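You operate a simulated robot arm through the tools that you are given. There is no shell and no other tool.

The job below is to be done with a simulated robot arm. You get a single attempt, and the scene is never put back.

JOB
Pack the blue tape and the small yellow box in the white tub and stack it.
Fine: lid on, square on top of the cream storage tub; the other tape stays.

It is judged by the outcome, as a careful person would: the job done as asked, and still so three seconds after it is handed in. It fails if anything else is knocked over, pushed out of place, dropped, spilled or broken. Lids that push on must go on centred and level and be pressed home; caps that screw on are set level and turned clockwise until they are tight.

ROBOT AND FRAMES
A 7-joint arm with a two-finger parallel gripper, fixed in place. Base frame: the origin is at the foot of the arm, x ahead of it, y to its left, z up. Lengths are in m, angles in rad, forces in N, time in s.
Its first joint turns from -2.304 to 2.304 rad. Payload 3.91 kg.
Tool frame: the origin (TCP) lies between the finger pads and is the grasp point; the fingertips stand 0.03 m ahead of it; z points along the fingers, y is the line along which they close. Largest opening 0.11 m; finger width 0.02, thickness 0.01; the body of the gripper, 0.048 by 0.112 m, starts 0.055 m behind the TCP.
Orientation is that of the tool frame in the base frame, as [roll, pitch, yaw] about the fixed x, y, z axes, in that order (R = Rz(yaw) Ry(pitch) Rx(roll)). With the fingers straight down and closing along the base's y, the tool's x points along the base's -x, its y along +y and its z along -z.

CONTROLS
- The arm moves only by the tool step_arm. Its argument "deltas" is a list that holds one entry, the list of rows, each a list of 7 numbers: the finger opening in m, from 0 to 0.11, then the shift along the base's x, y, z in m, then the turn, a rotation vector about the base's x, y, z in rad. In form: [[[gripper, dx, dy, dz, wx, wy, wz], ...]]. A call has 1 to 20 rows; each row is the pose to reach, as a shift and turn from the pose commanded when the call began. A row lasts 0.2 s, in which the tool goes at most 0.05 m and 0.15 rad; a call with a longer step from one row to the next is refused whole, and so is a gripper value outside its range. A pose out of reach is approached as far as the arm can. The call stops where the force on the tool passes 90 N (or 10 N more than at its start, if that is more) or the arm is blocked; 0.2 s more then pass. The fingers move at their own pace (about 0.108 m/s each) and stop on an object; they squeeze with about 35 N. The grip force told is the motor's: it shows also when the fingers shut on nothing. Time passes only in rows, and 0.2 s behind the last, so rows that repeat a pose let the fingers close. The reply holds the time, the measured pose of the TCP, the force on the tool along the base axes, the opening and the grip force, in the units named above and with some noise, with the torque about the TCP (base axes, N m) and any sound that the robot's microphone picked up, and new pictures: "pictures" is both (left out), scene, wrist or none.
- Cameras (640 x 400 px; columns grow to the right, rows downward): "scene" is fixed at [0.0497, 0.5014, 1.4218]; the picture's right is [0.25, -0.97, 0.00], its down [-0.79, -0.20, -0.58] and it looks along [0.56, 0.14, -0.81] (base axes); focal length 326 px, centre (320, 200). "wrist" rides on the gripper at [0.072, 0.017, -0.103] in the tool frame; the picture's right is [-0.23, 0.97, 0.00], its down [-0.76, -0.18, -0.62] and it looks along [-0.61, -0.14, 0.78] (tool axes); focal length 222 px, centre (320, 200). There is no depth. A picture from a camera that has moved, and an enlarged one, comes with that camera's place and axes in the base frame and with its lens.
- close_up(camera, box): a new picture of the part [left, top, right, bottom] of that camera's present view, enlarged. The clock stands still meanwhile.
- close_job(): hands the job in; it is judged then, once.

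Nothing tells you positions but the pictures and the camera data. Unless the task says otherwise, let go and move clear before handing in.

The tools are called after "Emit:" as a command line: name --argument value ..., lists and objects as JSON in quotes. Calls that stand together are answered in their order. step_arm: Moves the arm, as the interface text tells. Its arguments: {"type":"object","properties":{"deltas":{"type":"array","items":{"type":"array","items":{"type":"array","items":{"type":"number"}}}},"pictures":{"type":"string","enum":["both","scene","wrist","none"]}},"required":["deltas"]} The other tools are called the same way: close_up (camera, box) takes an enlarged picture of a part of a camera's view; close_job () hands the job in.

At the start:

```text
t: 0.0
tool_pos: [0.4948, 0.3656, 1.0573]
orientation: [-3.141, 0.001, -3.141]
wrist_force: [0.6, 0.1, -0.1]
ft_torque: [0.0, 0.01, -0.02]
opening: 0.1099
finger_force: 0.1
```

scene: 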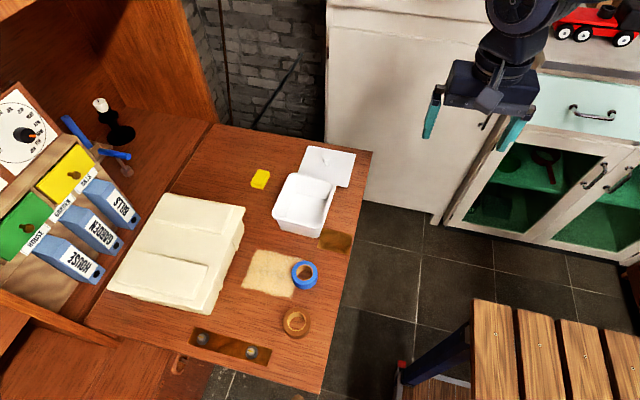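
wrist: 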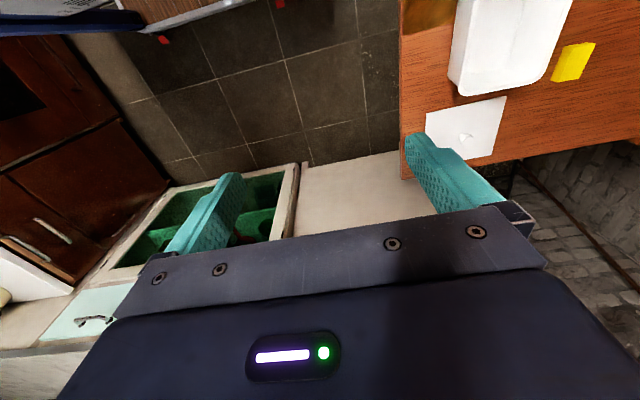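

I see a wooden desk with a cream storage tub, an open white tub with its lid beside it, a small yellow box, a blue tape roll and a brown tape roll. I'll take closer looks before moving.

Emit:
close_up --camera "scene" --box '[230, 120, 390, 240]'

Emit:
close_up --camera "scene" --box '[90, 170, 270, 330]'

Emit:
close_up --camera "scene" --box '[220, 220, 360, 350]'

Emit:
close_up --camera "wrist" --box '[390, 0, 620, 180]'

```text
3.33 times, centred on (310, 180) of scene
camera zoom: at [0.0497, 0.5014, 1.4218], right [0.25, -0.97, 0.0], down [-0.79, -0.2, -0.58], along [0.56, 0.14, -0.81], focal length 1085 px, centre (353, 267)
```

zoom: 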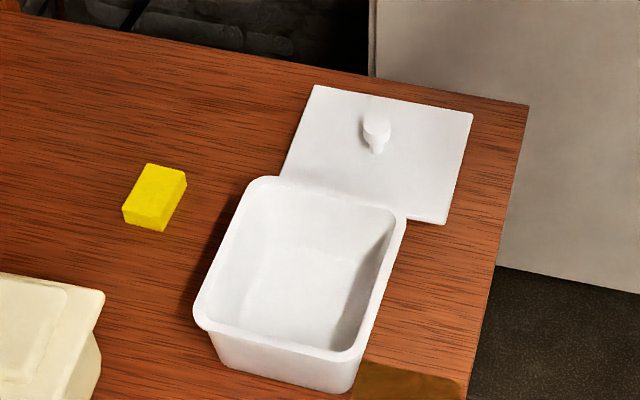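

```text
2.50 times, centred on (180, 250) of scene
camera zoom: at [0.0497, 0.5014, 1.4218], right [0.25, -0.97, 0.0], down [-0.79, -0.2, -0.58], along [0.56, 0.14, -0.81], focal length 814 px, centre (670, 75)
```

zoom: 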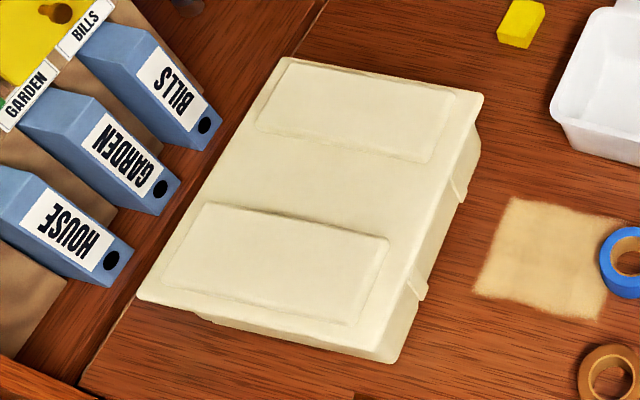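

```text
3.08 times, centred on (290, 285) of scene
camera zoom: at [0.0497, 0.5014, 1.4218], right [0.25, -0.97, 0.0], down [-0.79, -0.2, -0.58], along [0.56, 0.14, -0.81], focal length 1002 px, centre (412, -62)
```

zoom: 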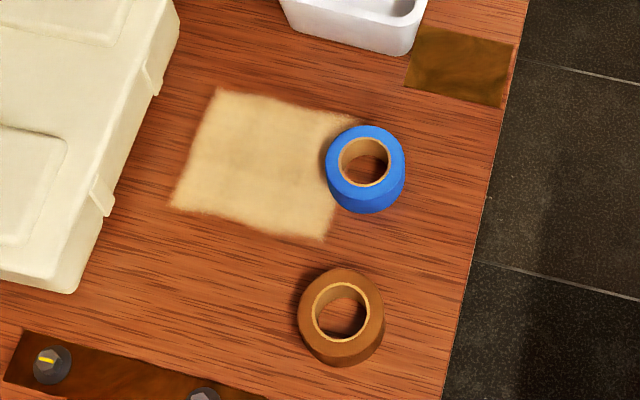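

```text
2.22 times, centred on (505, 90) of wrist
camera zoom: at [0.4223, 0.3832, 1.1601], right [0.23, 0.97, 0.0], down [0.76, -0.18, 0.62], along [0.61, -0.14, -0.78], focal length 494 px, centre (-91, 444)
```

zoom: 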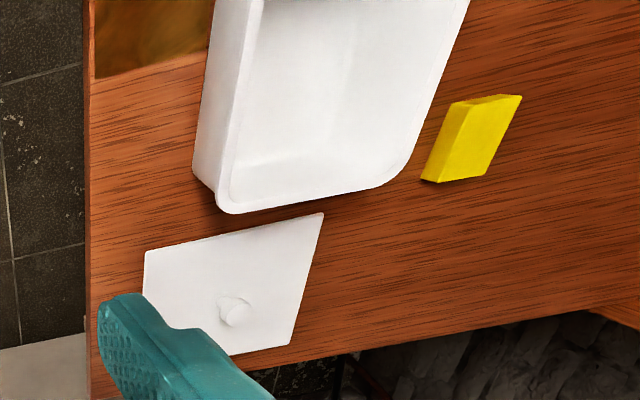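

The work surface comes out at about z 0.69 from the two views. The lid is near (0.68, 0.64) and the white tub is around (0.50, 0.65). I'll take tighter looks to get shapes and sizes.

Emit:
close_up --camera "scene" --box '[265, 140, 361, 200]'

Emit:
close_up --camera "scene" --box '[265, 165, 361, 240]'

Emit:
close_up --camera "scene" --box '[170, 180, 250, 240]'

Emit:
close_up --camera "scene" --box '[150, 240, 246, 325]'

Emit:
close_up --camera "scene" --box '[95, 230, 191, 310]'

```text
6.67 times, centred on (313, 170) of scene
camera zoom: at [0.0497, 0.5014, 1.4218], right [0.25, -0.97, 0.0], down [-0.79, -0.2, -0.58], along [0.56, 0.14, -0.81], focal length 2170 px, centre (367, 400)
```

zoom: 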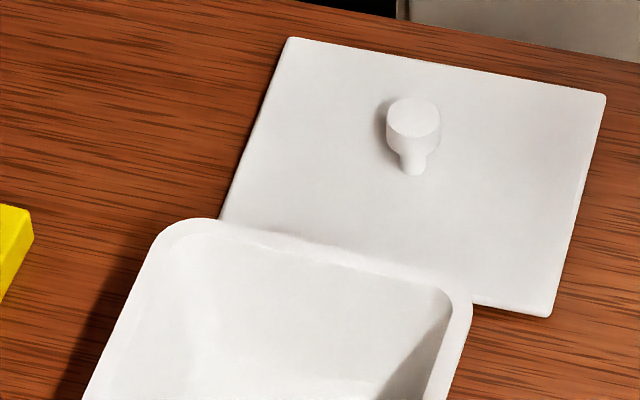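

```text
5.33 times, centred on (313, 202) of scene
camera zoom: at [0.0497, 0.5014, 1.4218], right [0.25, -0.97, 0.0], down [-0.79, -0.2, -0.58], along [0.56, 0.14, -0.81], focal length 1736 px, centre (357, 187)
```

zoom: 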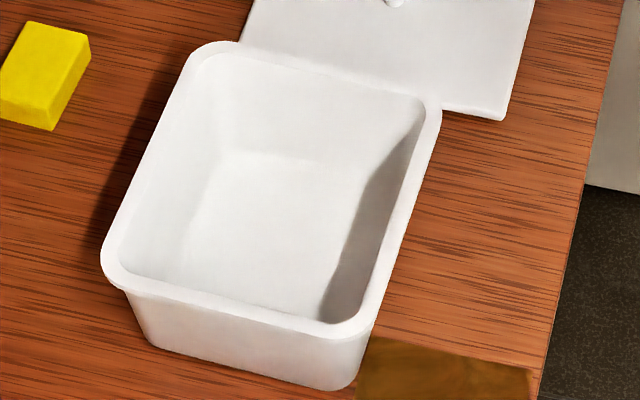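

```text
6.67 times, centred on (210, 210) of scene
camera zoom: at [0.0497, 0.5014, 1.4218], right [0.25, -0.97, 0.0], down [-0.79, -0.2, -0.58], along [0.56, 0.14, -0.81], focal length 2170 px, centre (1053, 133)
```

zoom: 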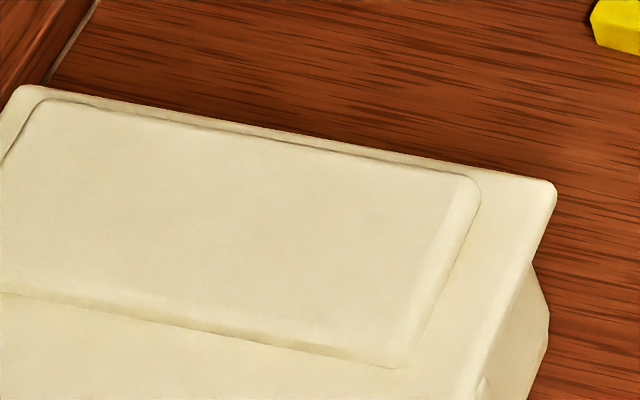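

```text
4.71 times, centred on (198, 282) of scene
camera zoom: at [0.0497, 0.5014, 1.4218], right [0.25, -0.97, 0.0], down [-0.79, -0.2, -0.58], along [0.56, 0.14, -0.81], focal length 1532 px, centre (894, -188)
```

zoom: 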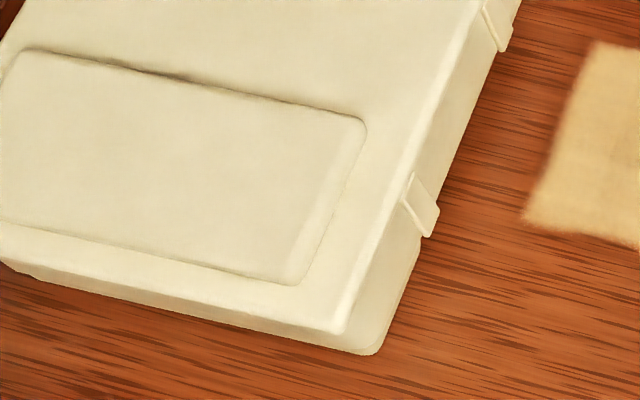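

```text
5.00 times, centred on (143, 270) of scene
camera zoom: at [0.0497, 0.5014, 1.4218], right [0.25, -0.97, 0.0], down [-0.79, -0.2, -0.58], along [0.56, 0.14, -0.81], focal length 1628 px, centre (1205, -150)
```

zoom: 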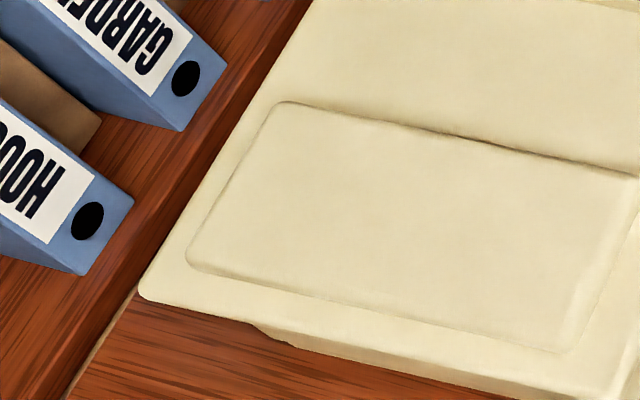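

The white tub's rim looks to be about 0.135 by 0.125 m with its longer side along x. The lid's longer side (about 0.15) lies along y, so it will have to be turned a quarter turn. I'll move the hand above the tub for a second viewpoint.

Emit:
step_arm --deltas '[[[0.06, 0, 0.045, -0.01, 0, 0, 0], [0.06, 0, 0.09, -0.02, 0, 0, 0], [0.06, 0, 0.135, -0.03, 0, 0, 0], [0.06, 0, 0.18, -0.05, 0, 0, 0], [0.06, 0, 0.22, -0.07, 0, 0, 0], [0.06, 0, 0.25, -0.1, 0, 0, 0]]]'

```text
t: 1.4
tool_pos: [0.4941, 0.6163, 0.9603]
orientation: [3.141, 0.001, -3.141]
wrist_force: [-0.4, -1.3, 1.1]
ft_torque: [0.02, -0.01, -0.03]
opening: 0.0601
finger_force: 0.1
camera wrist: at [0.422, 0.6333, 1.0616], right [0.23, 0.97, 0.0], down [0.76, -0.18, 0.62], along [0.61, -0.14, -0.78], focal length 222 px, centre (320, 200)
```

scene: 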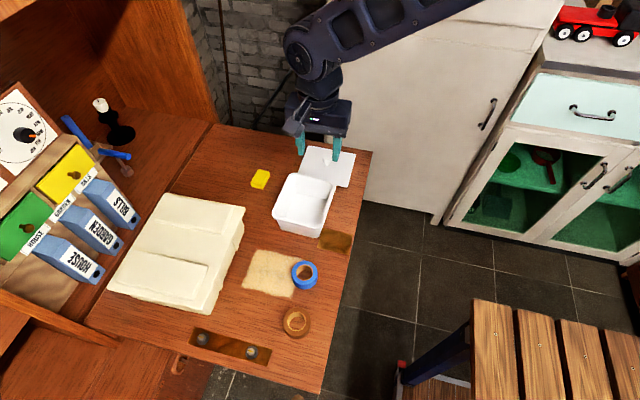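
wrist: 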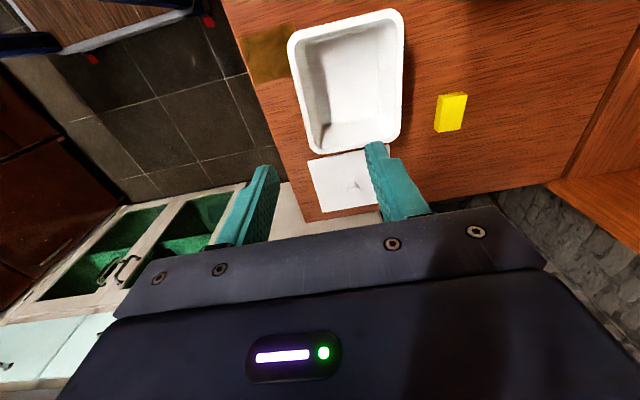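

The tub, lid and yellow box are all in the wrist view now. I'll zoom in to triangulate their edges.

Emit:
close_up --camera "wrist" --box '[270, 0, 490, 138]'

Emit:
close_up --camera "wrist" --box '[290, 120, 430, 220]'

```text
2.90 times, centred on (380, 69) of wrist
camera zoom: at [0.422, 0.6333, 1.0616], right [0.23, 0.97, 0.0], down [0.76, -0.18, 0.62], along [0.61, -0.14, -0.78], focal length 644 px, centre (146, 580)
```

zoom: 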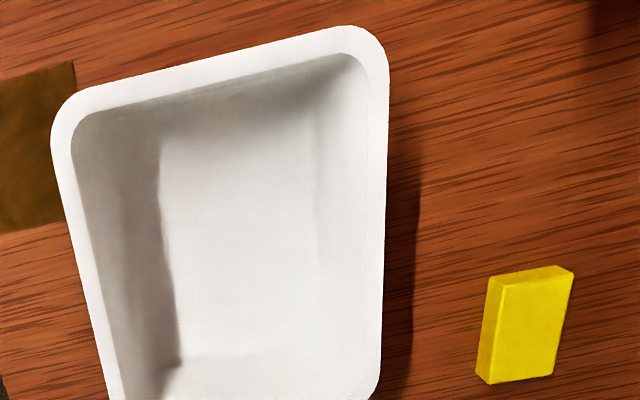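

```text
4.00 times, centred on (360, 170) of wrist
camera zoom: at [0.422, 0.6333, 1.0616], right [0.23, 0.97, 0.0], down [0.76, -0.18, 0.62], along [0.61, -0.14, -0.78], focal length 888 px, centre (160, 320)
```

zoom: 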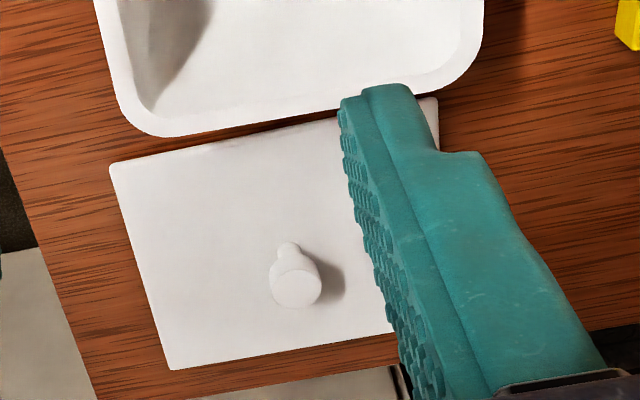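

The numbers now agree across both views. The tub rim is about x 0.427–0.574, y 0.590–0.719, z 0.757; the lid is 0.13 by 0.15 around (0.681, 0.639); the yellow box is around (0.577, 0.807). Next I'll go high above the cream tub to check reach and measure its top.

Emit:
step_arm --deltas '[[[0.06, -0.025, 0.035, 0.01, 0, 0, 0], [0.06, -0.05, 0.07, 0.02, 0, 0, 0], [0.06, -0.08, 0.105, 0.02, 0, 0, 0], [0.06, -0.11, 0.14, 0.02, 0, 0, 0], [0.06, -0.14, 0.175, 0.02, 0, 0, 0], [0.06, -0.17, 0.205, 0.02, 0, 0, 0], [0.06, -0.2, 0.23, 0.02, 0, 0, 0], [0.06, -0.2, 0.25, 0.02, 0, 0, 0]]]'

```text
t: 3.2
tool_pos: [0.2953, 0.8682, 0.9796]
orientation: [3.14, -0.001, -3.141]
wrist_force: [0.6, -0.6, -0.1]
ft_torque: [0.05, -0.01, 0.02]
opening: 0.0602
finger_force: 0.0
camera wrist: at [0.2232, 0.8851, 1.0806], right [0.23, 0.97, 0.0], down [0.76, -0.18, 0.62], along [0.61, -0.14, -0.78], focal length 222 px, centre (320, 200)
```

scene: 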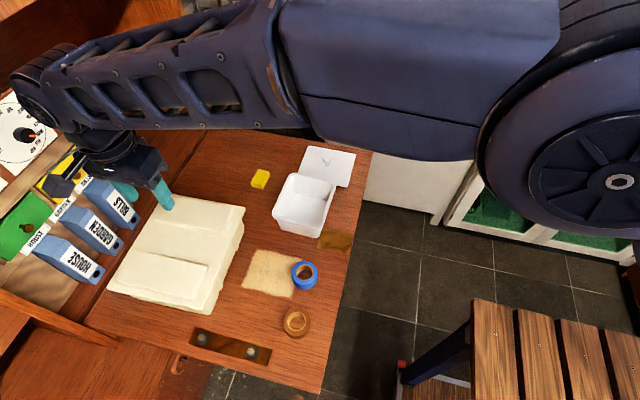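
wrist: 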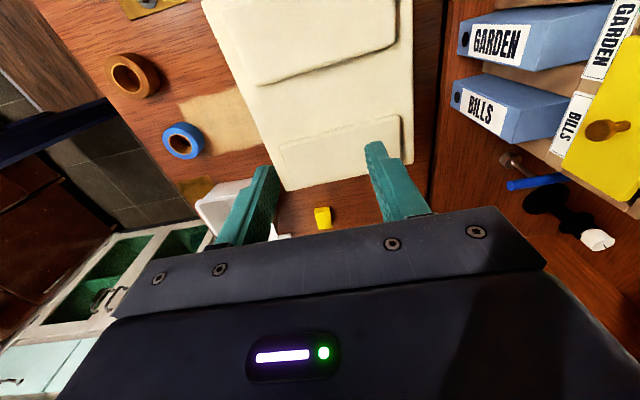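

The arm reaches here comfortably. I'll zoom on the cream tub's top from the wrist camera, and on the blue tape.

Emit:
close_up --camera "wrist" --box '[190, 0, 440, 156]'

Emit:
close_up --camera "wrist" --box '[250, 80, 430, 210]'

Emit:
close_up --camera "wrist" --box '[90, 40, 250, 180]'

Emit:
close_up --camera "scene" --box '[270, 245, 340, 345]'

```text
2.56 times, centred on (315, 78) of wrist
camera zoom: at [0.2232, 0.8851, 1.0806], right [0.23, 0.97, 0.0], down [0.76, -0.18, 0.62], along [0.61, -0.14, -0.78], focal length 569 px, centre (333, 512)
```

zoom: 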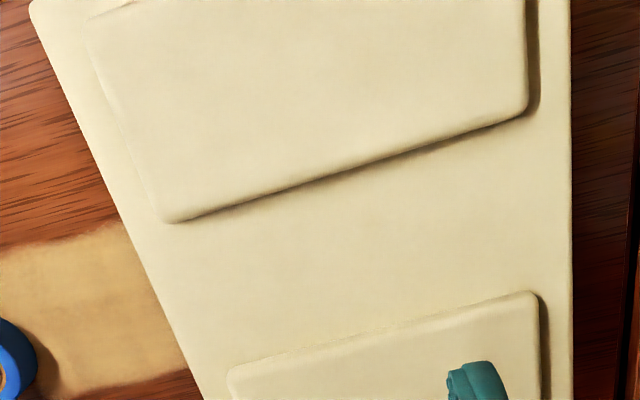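

```text
3.08 times, centred on (340, 145) of wrist
camera zoom: at [0.2232, 0.8851, 1.0806], right [0.23, 0.97, 0.0], down [0.76, -0.18, 0.62], along [0.61, -0.14, -0.78], focal length 684 px, centre (258, 369)
```

zoom: 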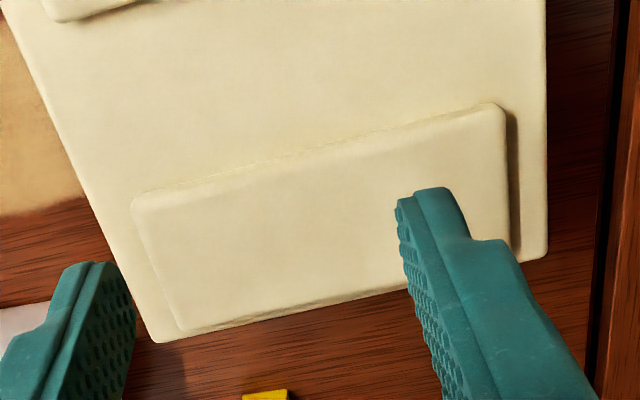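

```text
2.86 times, centred on (170, 110) of wrist
camera zoom: at [0.2232, 0.8851, 1.0806], right [0.23, 0.97, 0.0], down [0.76, -0.18, 0.62], along [0.61, -0.14, -0.78], focal length 635 px, centre (749, 457)
```

zoom: 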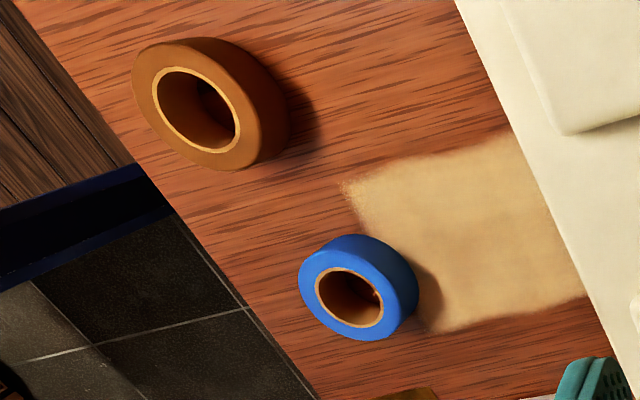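

```text
4.00 times, centred on (305, 295) of scene
camera zoom: at [0.0497, 0.5014, 1.4218], right [0.25, -0.97, 0.0], down [-0.79, -0.2, -0.58], along [0.56, 0.14, -0.81], focal length 1302 px, centre (380, -180)
```

zoom: 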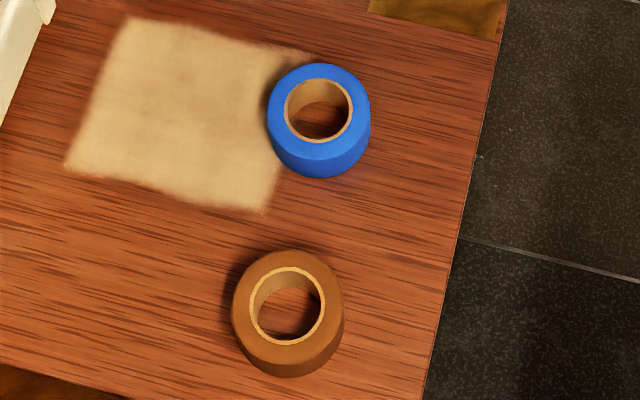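

The cream tub's lid measures about 0.247 by 0.207, centred at (0.300, 0.879), with top z about 0.78 and yaw about +0.03 rad. My plan is to put the empty white tub on it first, gripping its −y wall with the hand leaning to match the wall's slope, and then pack it and fit the lid.

Emit:
step_arm --deltas '[[[0.06, 0.03, -0.035, 0, 0, 0, 0], [0.06, 0.06, -0.07, 0, 0, 0, 0], [0.06, 0.09, -0.105, 0, 0, 0, 0], [0.06, 0.12, -0.14, 0, 0.03, 0, 0], [0.06, 0.15, -0.175, -0.01, 0.06, 0, -0.01], [0.06, 0.18, -0.21, -0.02, 0.09, 0, -0.02], [0.06, 0.2, -0.24, -0.05, 0.12, 0, -0.03], [0.06, 0.205, -0.262, -0.08, 0.15, 0, -0.03], [0.06, 0.205, -0.272, -0.11, 0.15, 0, -0.03], [0.06, 0.205, -0.272, -0.11, 0.15, 0, -0.03]]]'

```text
t: 5.4
tool_pos: [0.4992, 0.5938, 0.8669]
orientation: [2.992, -0.003, 3.111]
wrist_force: [-0.6, -0.5, 0.0]
ft_torque: [0.01, -0.03, 0.06]
opening: 0.06
finger_force: 0.1
camera wrist: at [0.4271, 0.5968, 0.9712], right [0.26, 0.96, 0.15], down [0.75, -0.29, 0.59], along [0.6, -0.04, -0.8], focal length 222 px, centre (320, 200)
```

scene: 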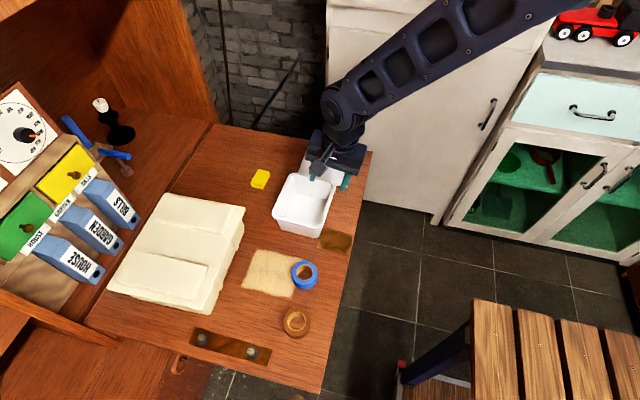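
wrist: 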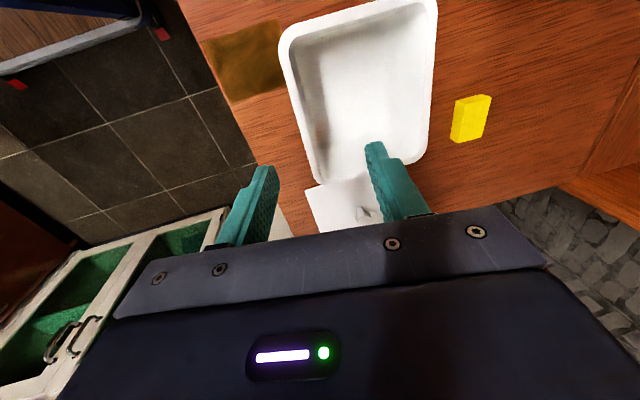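

The hand is above the −y wall with one finger on each side. I'll descend partway and check.

Emit:
step_arm --deltas '[[[0.06, 0, 0.001, -0.02, 0, 0, 0], [0.06, 0, 0.002, -0.04, 0, 0, 0], [0.06, 0, 0.002, -0.06, 0, 0, 0], [0.06, 0, 0.002, -0.075, 0, 0, 0]]]'

Emit:
close_up --camera "wrist" --box '[220, 0, 480, 240]'

Emit:
close_up --camera "scene" --box '[260, 120, 380, 240]'

```text
t: 6.4
tool_pos: [0.4994, 0.5956, 0.7935]
orientation: [2.992, -0.003, 3.112]
wrist_force: [-0.1, 0.1, 0.1]
ft_torque: [0.02, 0.04, -0.01]
opening: 0.0599
finger_force: 0.0
camera wrist: at [0.4282, 0.5992, 0.8971], right [0.26, 0.96, 0.15], down [0.75, -0.29, 0.59], along [0.6, -0.04, -0.8], focal length 222 px, centre (320, 200)
```

scene: 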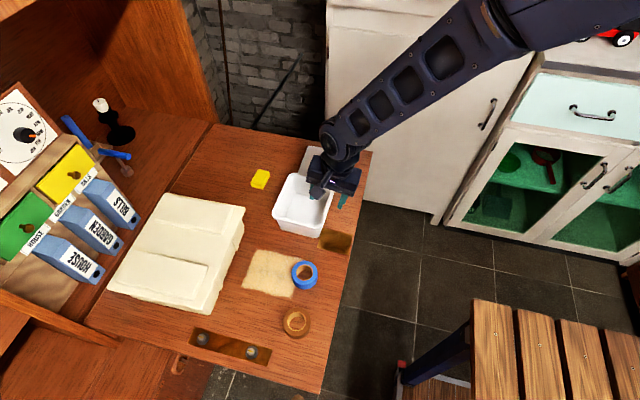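
wrist: 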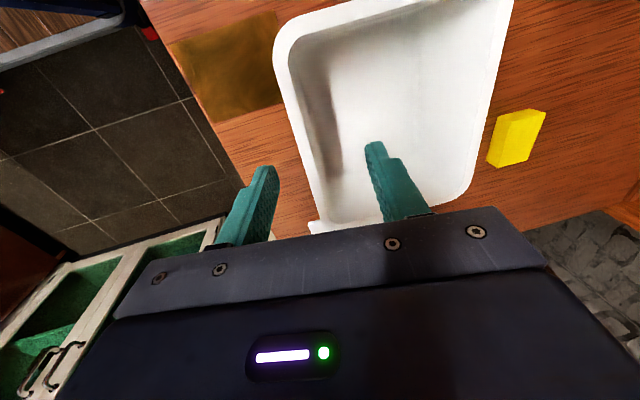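

```text
1.67 times, centred on (350, 120) of wrist
camera zoom: at [0.4282, 0.5992, 0.8971], right [0.26, 0.96, 0.15], down [0.75, -0.29, 0.59], along [0.6, -0.04, -0.8], focal length 370 px, centre (270, 333)
```

zoom: 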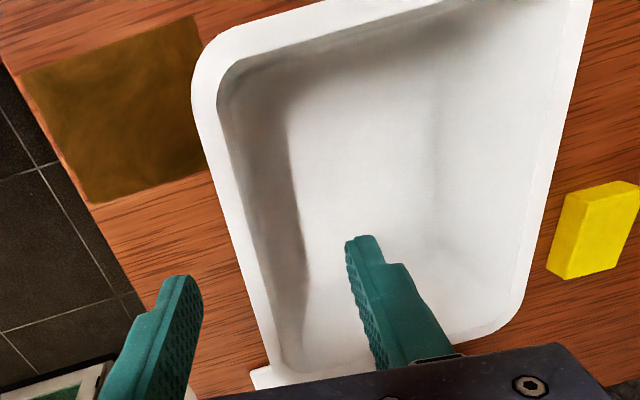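

```text
3.33 times, centred on (320, 180) of scene
camera zoom: at [0.0497, 0.5014, 1.4218], right [0.25, -0.97, 0.0], down [-0.79, -0.2, -0.58], along [0.56, 0.14, -0.81], focal length 1085 px, centre (320, 267)
```

zoom: 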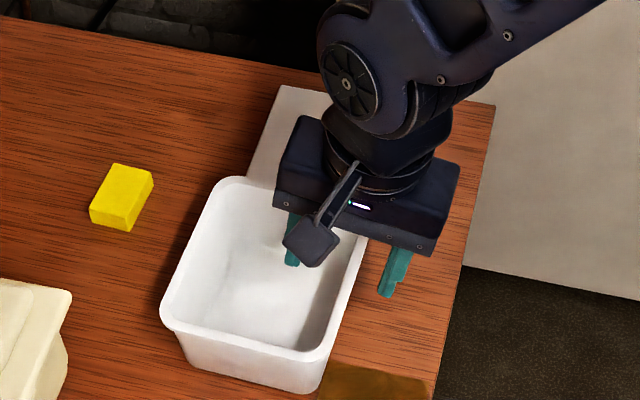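

Both fingers straddle the wall with clearance. I'll lower to grip depth and close.

Emit:
step_arm --deltas '[[[0.06, 0, 0, -0.02, 0, 0, 0], [0.06, 0, 0, -0.04, 0, 0, 0], [0.06, 0, 0, -0.048, 0, 0, 0], [0.03, 0, 0, -0.048, 0, 0, 0], [0.0, 0, 0, -0.048, 0, 0, 0], [0.0, 0, 0, -0.048, 0, 0, 0], [0.0, 0, 0, -0.048, 0, 0, 0]]]'

Emit:
close_up --camera "scene" --box '[260, 120, 380, 240]'

```text
t: 8.0
tool_pos: [0.5003, 0.5953, 0.7454]
orientation: [2.991, -0.003, 3.11]
wrist_force: [0.2, -1.3, 0.3]
ft_torque: [-0.07, -0.04, 0.0]
opening: 0.0023
finger_force: 35.0
camera wrist: at [0.4281, 0.5996, 0.8487], right [0.26, 0.96, 0.15], down [0.75, -0.29, 0.59], along [0.6, -0.04, -0.8], focal length 222 px, centre (320, 200)
```

scene: 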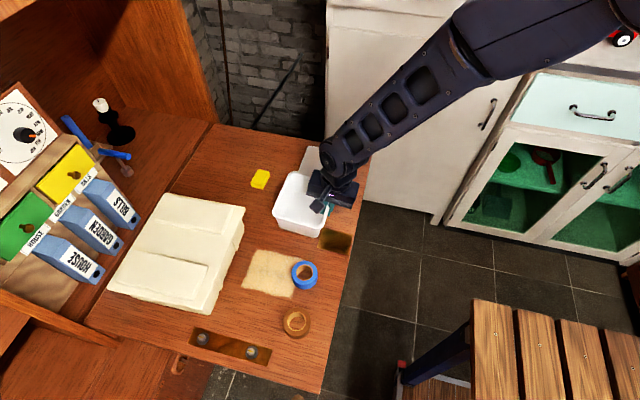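
wrist: 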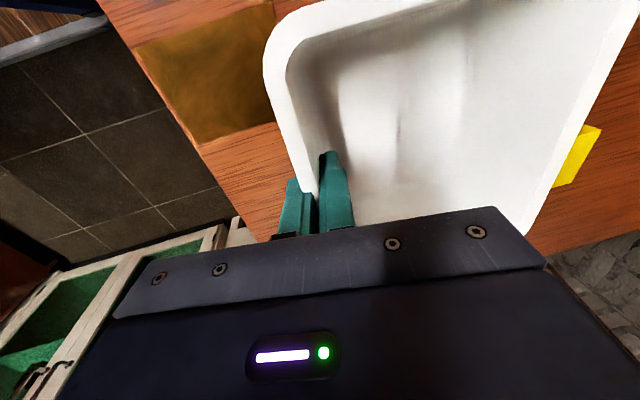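

```text
3.33 times, centred on (320, 180) of scene
camera zoom: at [0.0497, 0.5014, 1.4218], right [0.25, -0.97, 0.0], down [-0.79, -0.2, -0.58], along [0.56, 0.14, -0.81], focal length 1085 px, centre (320, 267)
```

zoom: 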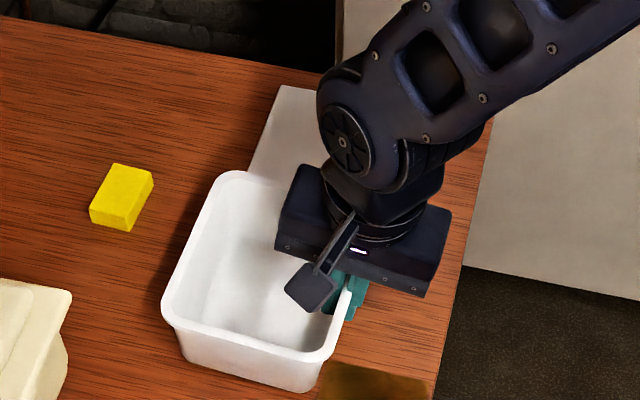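

The wall is held with 35 N on about 2 mm thickness. I'll lift a few centimetres and see how the tub hangs.

Emit:
step_arm --deltas '[[[0.0, 0, 0, 0.01, 0, 0, 0], [0.0, 0, 0, 0.025, 0, 0, 0], [0.0, 0, 0, 0.04, 0, 0, 0], [0.0, 0, 0, 0.06, 0, 0, 0], [0.0, 0, 0, 0.06, 0, 0, 0]]]'

Emit:
close_up --camera "scene" --box '[250, 120, 390, 260]'

```text
t: 9.2
tool_pos: [0.4995, 0.596, 0.806]
orientation: [2.993, -0.002, 3.11]
wrist_force: [-0.2, 0.3, -0.5]
ft_torque: [-0.05, 0.0, 0.0]
opening: 0.0025
finger_force: 35.6
camera wrist: at [0.4278, 0.5989, 0.9088], right [0.26, 0.96, 0.15], down [0.75, -0.29, 0.59], along [0.6, -0.04, -0.8], focal length 222 px, centre (320, 200)
```

scene: 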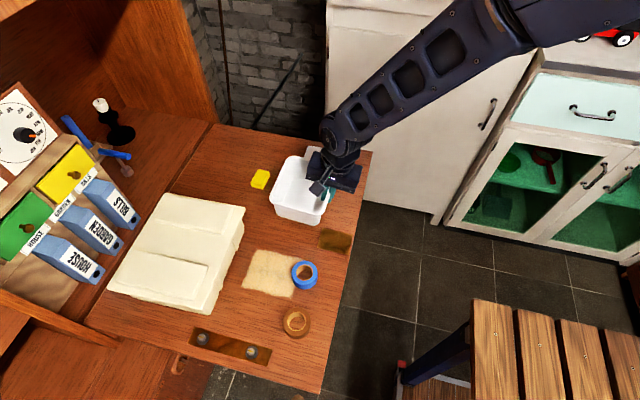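
wrist: 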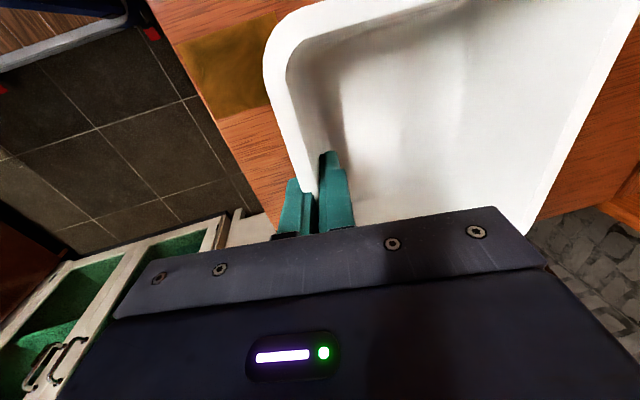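

```text
2.86 times, centred on (320, 190) of scene
camera zoom: at [0.0497, 0.5014, 1.4218], right [0.25, -0.97, 0.0], down [-0.79, -0.2, -0.58], along [0.56, 0.14, -0.81], focal length 930 px, centre (320, 229)
```

zoom: 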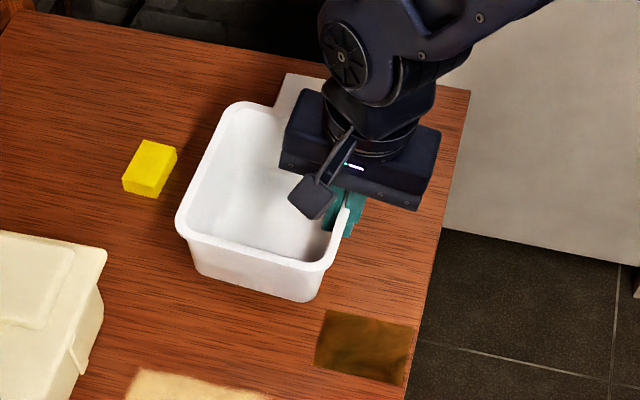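

The tub came up level and is light. I'll zoom in to measure its yaw before carrying it.

Emit:
close_up --camera "scene" --box '[262, 150, 342, 230]'

Emit:
close_up --camera "wrist" --box '[240, 0, 640, 250]'

```text
5.00 times, centred on (302, 190) of scene
camera zoom: at [0.0497, 0.5014, 1.4218], right [0.25, -0.97, 0.0], down [-0.79, -0.2, -0.58], along [0.56, 0.14, -0.81], focal length 1628 px, centre (410, 250)
```

zoom: 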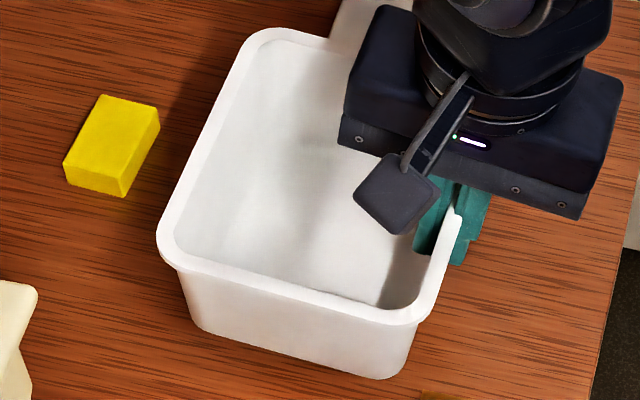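

```text
1.60 times, centred on (440, 125) of wrist
camera zoom: at [0.4278, 0.5989, 0.9088], right [0.26, 0.96, 0.15], down [0.75, -0.29, 0.59], along [0.6, -0.04, -0.8], focal length 355 px, centre (128, 320)
```

zoom: 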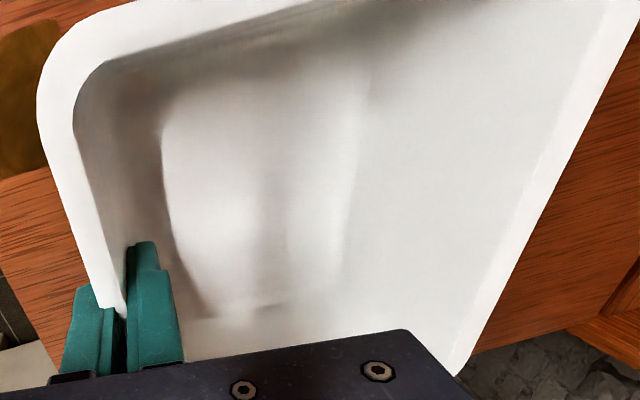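

The tub's yaw is about −0.04 rad, so I'll turn it +0.07 to match the cream tub. I'll raise it, carry it over the cream tub and stop just above.

Emit:
step_arm --deltas '[[[0.0, 0, 0, 0.03, 0, 0, 0], [0.0, 0, 0, 0.06, 0, 0, 0], [0.0, 0, 0, 0.09, 0, 0, 0], [0.0, -0.02, 0.025, 0.09, 0, 0, 0.01], [0.0, -0.04, 0.05, 0.09, 0, 0, 0.02], [0.0, -0.065, 0.078, 0.09, 0, 0, 0.03], [0.0, -0.09, 0.105, 0.09, 0, 0, 0.04], [0.0, -0.115, 0.133, 0.09, 0, 0, 0.05], [0.0, -0.14, 0.16, 0.09, 0, 0, 0.06], [0.0, -0.165, 0.188, 0.09, 0, 0, 0.07], [0.0, -0.185, 0.21, 0.09, 0, 0, 0.07], [0.0, -0.1955, 0.225, 0.09, 0, 0, 0.07], [0.0, -0.1955, 0.225, 0.07, 0, 0, 0.07], [0.0, -0.1955, 0.225, 0.055, 0, 0, 0.07], [0.0, -0.1955, 0.225, 0.055, 0, 0, 0.07]]]'

Emit:
close_up --camera "scene" --box '[90, 130, 270, 330]'

```text
t: 12.4
tool_pos: [0.3044, 0.8212, 0.8607]
orientation: [2.991, -0.002, -3.101]
wrist_force: [1.0, 0.0, -2.1]
ft_torque: [-0.07, -0.02, 0.05]
opening: 0.0029
finger_force: 34.7
camera wrist: at [0.232, 0.8197, 0.9639], right [0.19, 0.97, 0.15], down [0.77, -0.24, 0.59], along [0.61, 0.0, -0.8], focal length 222 px, centre (320, 200)
```

scene: 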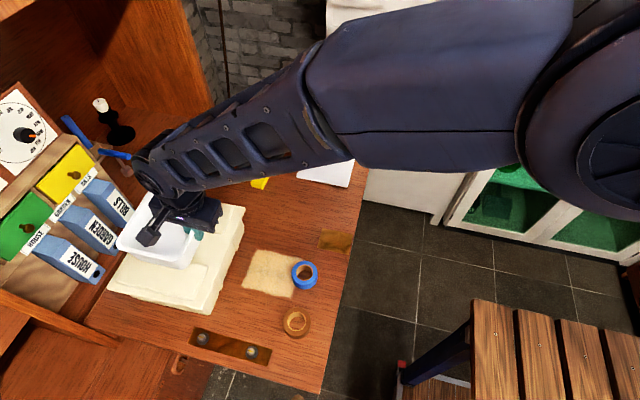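
wrist: 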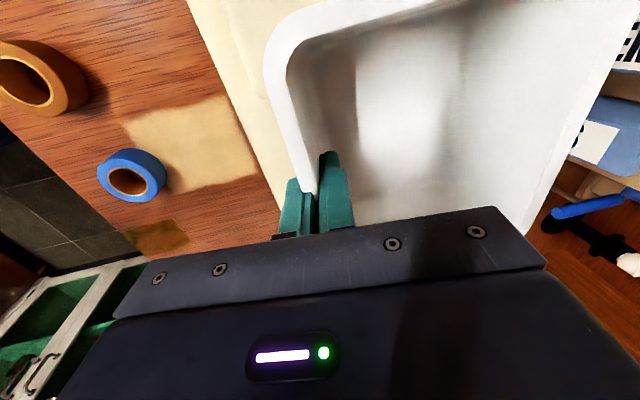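

```text
2.00 times, centred on (180, 230) of scene
camera zoom: at [0.0497, 0.5014, 1.4218], right [0.25, -0.97, 0.0], down [-0.79, -0.2, -0.58], along [0.56, 0.14, -0.81], focal length 651 px, centre (600, 140)
```

zoom: 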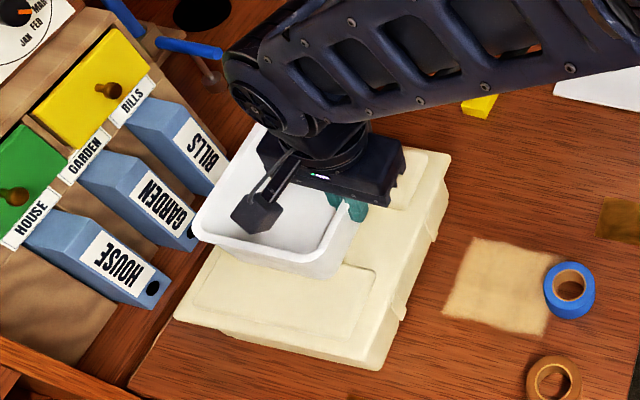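

The tub hangs centred over the cream lid. I'll lower it gently and watch the force for contact.

Emit:
step_arm --deltas '[[[0.0, 0, 0, -0.005, 0, 0, 0], [0.0, 0, 0, -0.01, 0, 0, 0], [0.0, 0, 0, -0.014, 0, 0, 0], [0.0, 0, 0, -0.014, 0, 0, 0]]]'

Emit:
close_up --camera "scene" --box '[100, 190, 220, 300]'

```text
t: 13.4
tool_pos: [0.3047, 0.8213, 0.8438]
orientation: [2.995, -0.001, -3.102]
wrist_force: [0.9, 7.2, 21.5]
ft_torque: [0.29, -0.02, -0.02]
opening: 0.0024
finger_force: 34.9
camera wrist: at [0.2321, 0.8194, 0.9473], right [0.19, 0.97, 0.14], down [0.77, -0.24, 0.59], along [0.61, 0.0, -0.8], focal length 222 px, centre (320, 200)
```

scene: 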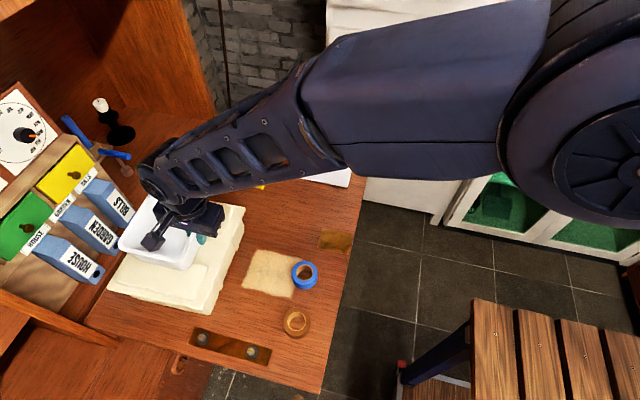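
wrist: 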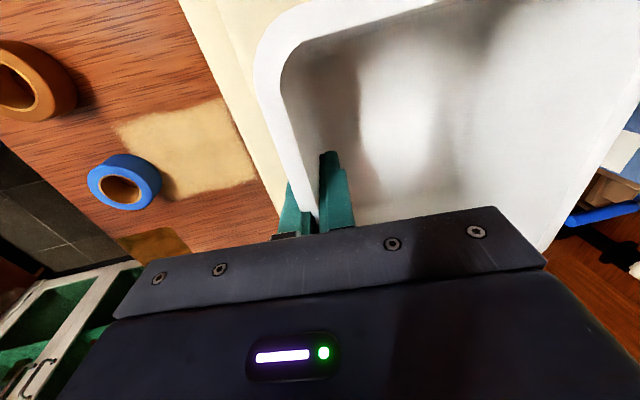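

```text
3.64 times, centred on (160, 245) of scene
camera zoom: at [0.0497, 0.5014, 1.4218], right [0.25, -0.97, 0.0], down [-0.79, -0.2, -0.58], along [0.56, 0.14, -0.81], focal length 1184 px, centre (902, 36)
```

zoom: 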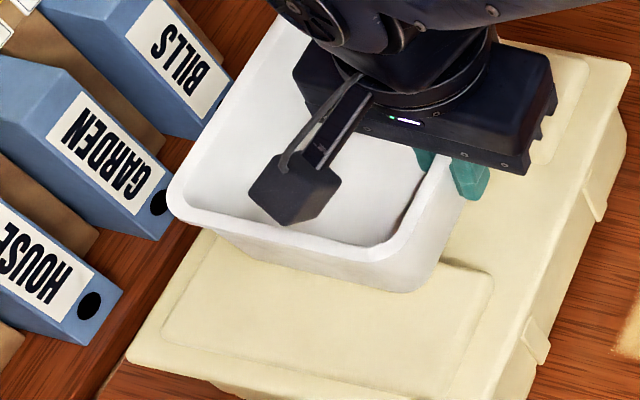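

It's touching down now (21 N). I'll ease the preload off, open the fingers, rise clear and look.

Emit:
step_arm --deltas '[[[0.0, 0, 0, 0.002, 0, 0, 0], [0.05, 0, 0, 0.002, 0, 0, 0], [0.05, 0, 0, 0.002, 0, 0, 0], [0.05, 0, 0, 0.03, 0, 0, 0], [0.05, 0, 0, 0.07, 0, 0, 0], [0.05, 0, 0, 0.11, 0, 0, 0]]]' --pictures "none"

Emit:
step_arm --deltas '[[[0.05, 0.03, -0.03, 0.02, -0.1, 0, 0], [0.05, 0.06, -0.06, 0.02, -0.15, 0, 0], [0.05, 0.09, -0.09, 0.02, -0.15, 0, 0], [0.05, 0.1, -0.13, 0.02, -0.15, 0, 0], [0.05, 0.1, -0.17, 0.02, -0.15, 0, 0], [0.05, 0.1, -0.21, 0.02, -0.15, 0, 0], [0.05, 0.1, -0.25, 0.02, -0.15, 0, 0]]]'

Emit:
close_up --camera "scene" --box '[95, 165, 255, 325]'

```text
t: 14.8
tool_pos: [0.3042, 0.8221, 0.9564]
orientation: [2.995, -0.002, -3.102]
wrist_force: [0.1, 0.2, -1.0]
ft_torque: [0.0, -0.01, -0.02]
opening: 0.0501
finger_force: 0.1
```

```text
t: 16.4
tool_pos: [0.4036, 0.5718, 0.9757]
orientation: [3.141, -0.009, -3.103]
wrist_force: [0.0, 0.4, 0.5]
ft_torque: [-0.03, -0.01, 0.01]
opening: 0.0501
finger_force: 0.0
camera wrist: at [0.3317, 0.5864, 1.0782], right [0.19, 0.98, 0.0], down [0.77, -0.15, 0.62], along [0.61, -0.12, -0.79], focal length 222 px, centre (320, 200)
```

scene: 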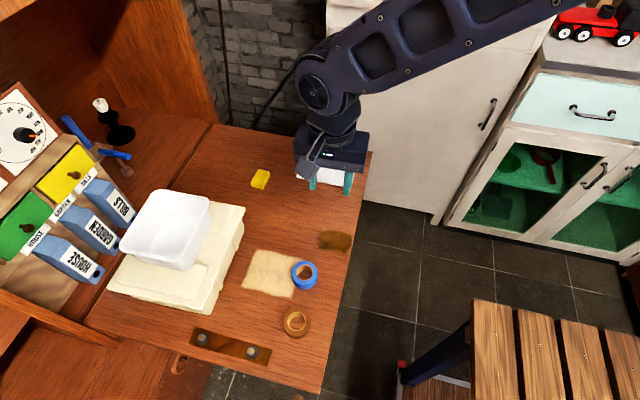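
wrist: 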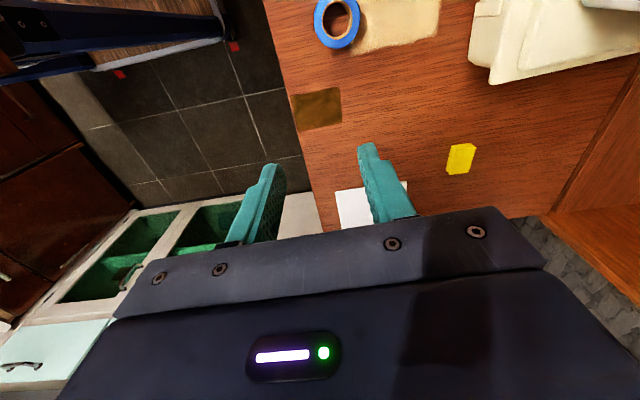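

```text
2.50 times, centred on (175, 245) of scene
camera zoom: at [0.0497, 0.5014, 1.4218], right [0.25, -0.97, 0.0], down [-0.79, -0.2, -0.58], along [0.56, 0.14, -0.81], focal length 814 px, centre (682, 88)
```

zoom: 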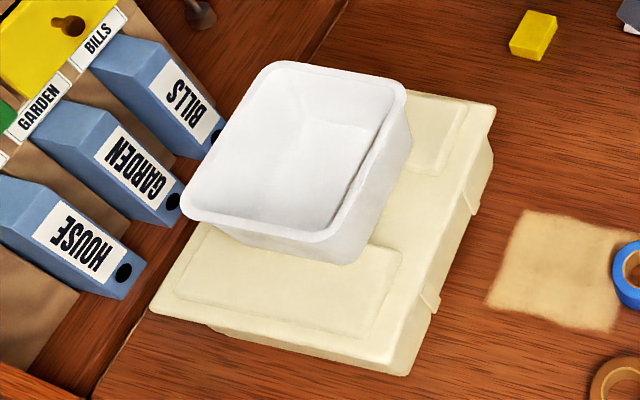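

The tub sits on the cream tub. I'll zoom in to check squareness and centring.

Emit:
close_up --camera "scene" --box '[112, 180, 208, 250]'

Emit:
close_up --camera "scene" --box '[150, 180, 256, 290]'

```text
5.71 times, centred on (160, 215) of scene
camera zoom: at [0.0497, 0.5014, 1.4218], right [0.25, -0.97, 0.0], down [-0.79, -0.2, -0.58], along [0.56, 0.14, -0.81], focal length 1860 px, centre (1234, 114)
```

zoom: 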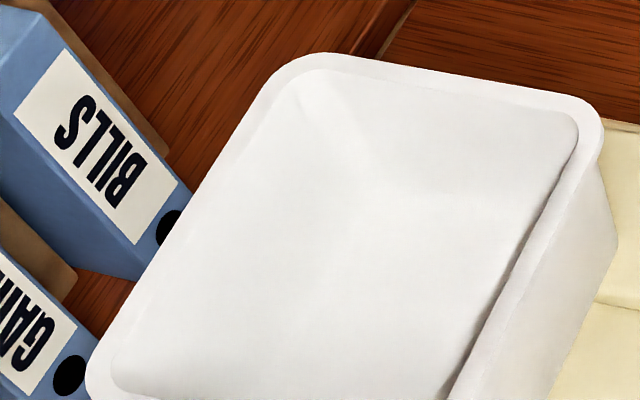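

```text
3.64 times, centred on (203, 235) of scene
camera zoom: at [0.0497, 0.5014, 1.4218], right [0.25, -0.97, 0.0], down [-0.79, -0.2, -0.58], along [0.56, 0.14, -0.81], focal length 1184 px, centre (746, 73)
```

zoom: 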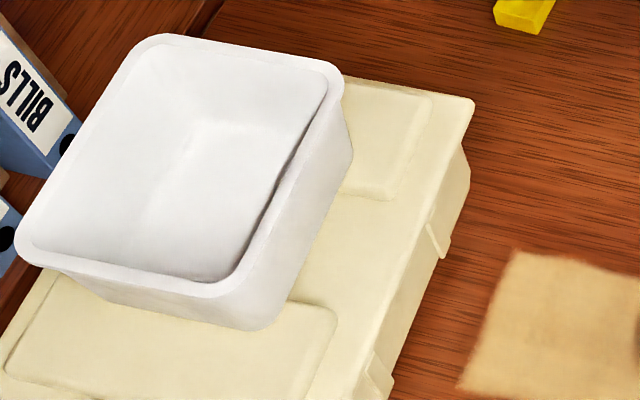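

It looks square, but I want an independent check of the centring from above, so I'll move the wrist camera over it.

Emit:
step_arm --deltas '[[[0.05, -0.01, 0.045, 0.01, 0, 0, 0], [0.05, -0.03, 0.09, 0.02, 0, 0, 0], [0.05, -0.05, 0.135, 0.03, 0, 0, 0], [0.05, -0.07, 0.18, 0.04, 0, 0, 0], [0.05, -0.09, 0.22, 0.05, 0, 0, 0], [0.05, -0.11, 0.26, 0.06, 0, 0, 0], [0.05, -0.13, 0.28, 0.06, 0, 0, 0], [0.05, -0.13, 0.28, 0.06, 0, 0, 0]]]' --pictures "wrist"

Emit:
close_up --camera "wrist" --box '[190, 0, 460, 180]'

```text
refused: row 2 steps farther than a row can; nothing moved
```

```text
2.22 times, centred on (325, 90) of wrist
camera zoom: at [0.3317, 0.5864, 1.0782], right [0.19, 0.98, 0.0], down [0.77, -0.15, 0.62], along [0.61, -0.12, -0.79], focal length 494 px, centre (309, 444)
```

zoom: 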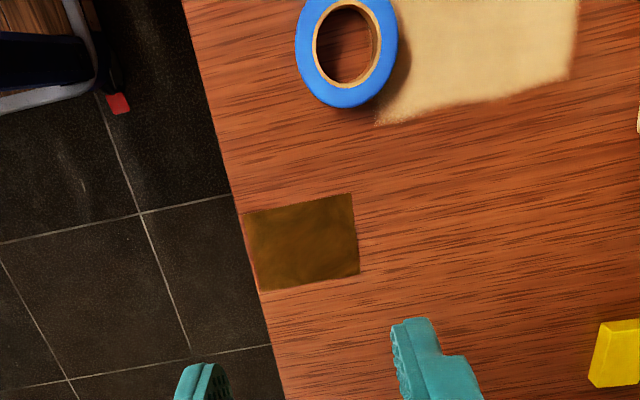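

That move was refused because one step was too long. I'll retry with shorter steps.

Emit:
step_arm --deltas '[[[0.05, -0.01, 0.04, 0.01, 0, 0, 0], [0.05, -0.025, 0.08, 0.02, 0, 0, 0], [0.05, -0.04, 0.12, 0.03, 0, 0, 0], [0.05, -0.06, 0.16, 0.04, 0, 0, 0], [0.05, -0.08, 0.2, 0.05, 0, 0, 0], [0.05, -0.1, 0.24, 0.06, 0, 0, 0], [0.05, -0.12, 0.27, 0.06, 0, 0, 0], [0.05, -0.13, 0.28, 0.06, 0, 0, 0], [0.05, -0.13, 0.28, 0.06, 0, 0, 0]]]' --pictures "wrist"

Emit:
close_up --camera "wrist" --box '[190, 0, 460, 180]'

```text
t: 18.4
tool_pos: [0.2757, 0.8539, 1.0361]
orientation: [3.14, -0.009, -3.104]
wrist_force: [-0.6, -0.1, -0.2]
ft_torque: [0.02, 0.0, -0.01]
opening: 0.0501
finger_force: 0.0
camera wrist: at [0.2035, 0.8666, 1.1397], right [0.19, 0.98, 0.0], down [0.77, -0.15, 0.62], along [0.61, -0.12, -0.79], focal length 222 px, centre (320, 200)
```

wrist: 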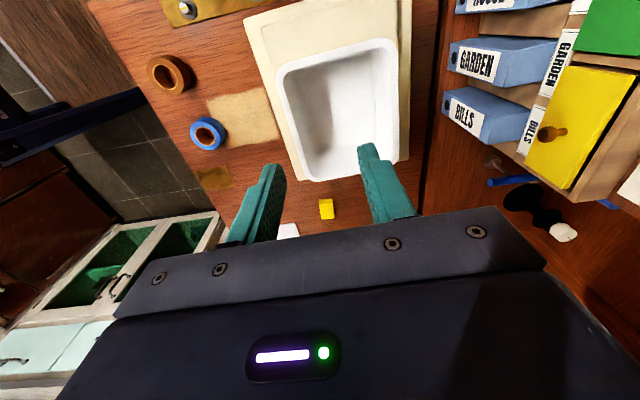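

```text
2.22 times, centred on (325, 90) of wrist
camera zoom: at [0.2035, 0.8666, 1.1397], right [0.19, 0.98, 0.0], down [0.77, -0.15, 0.62], along [0.61, -0.12, -0.79], focal length 494 px, centre (309, 444)
```

zoom: 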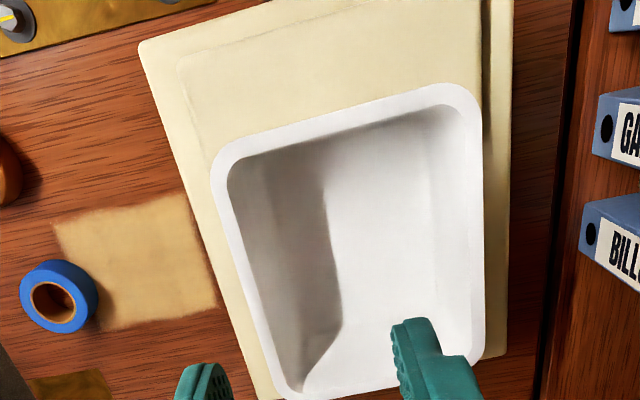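

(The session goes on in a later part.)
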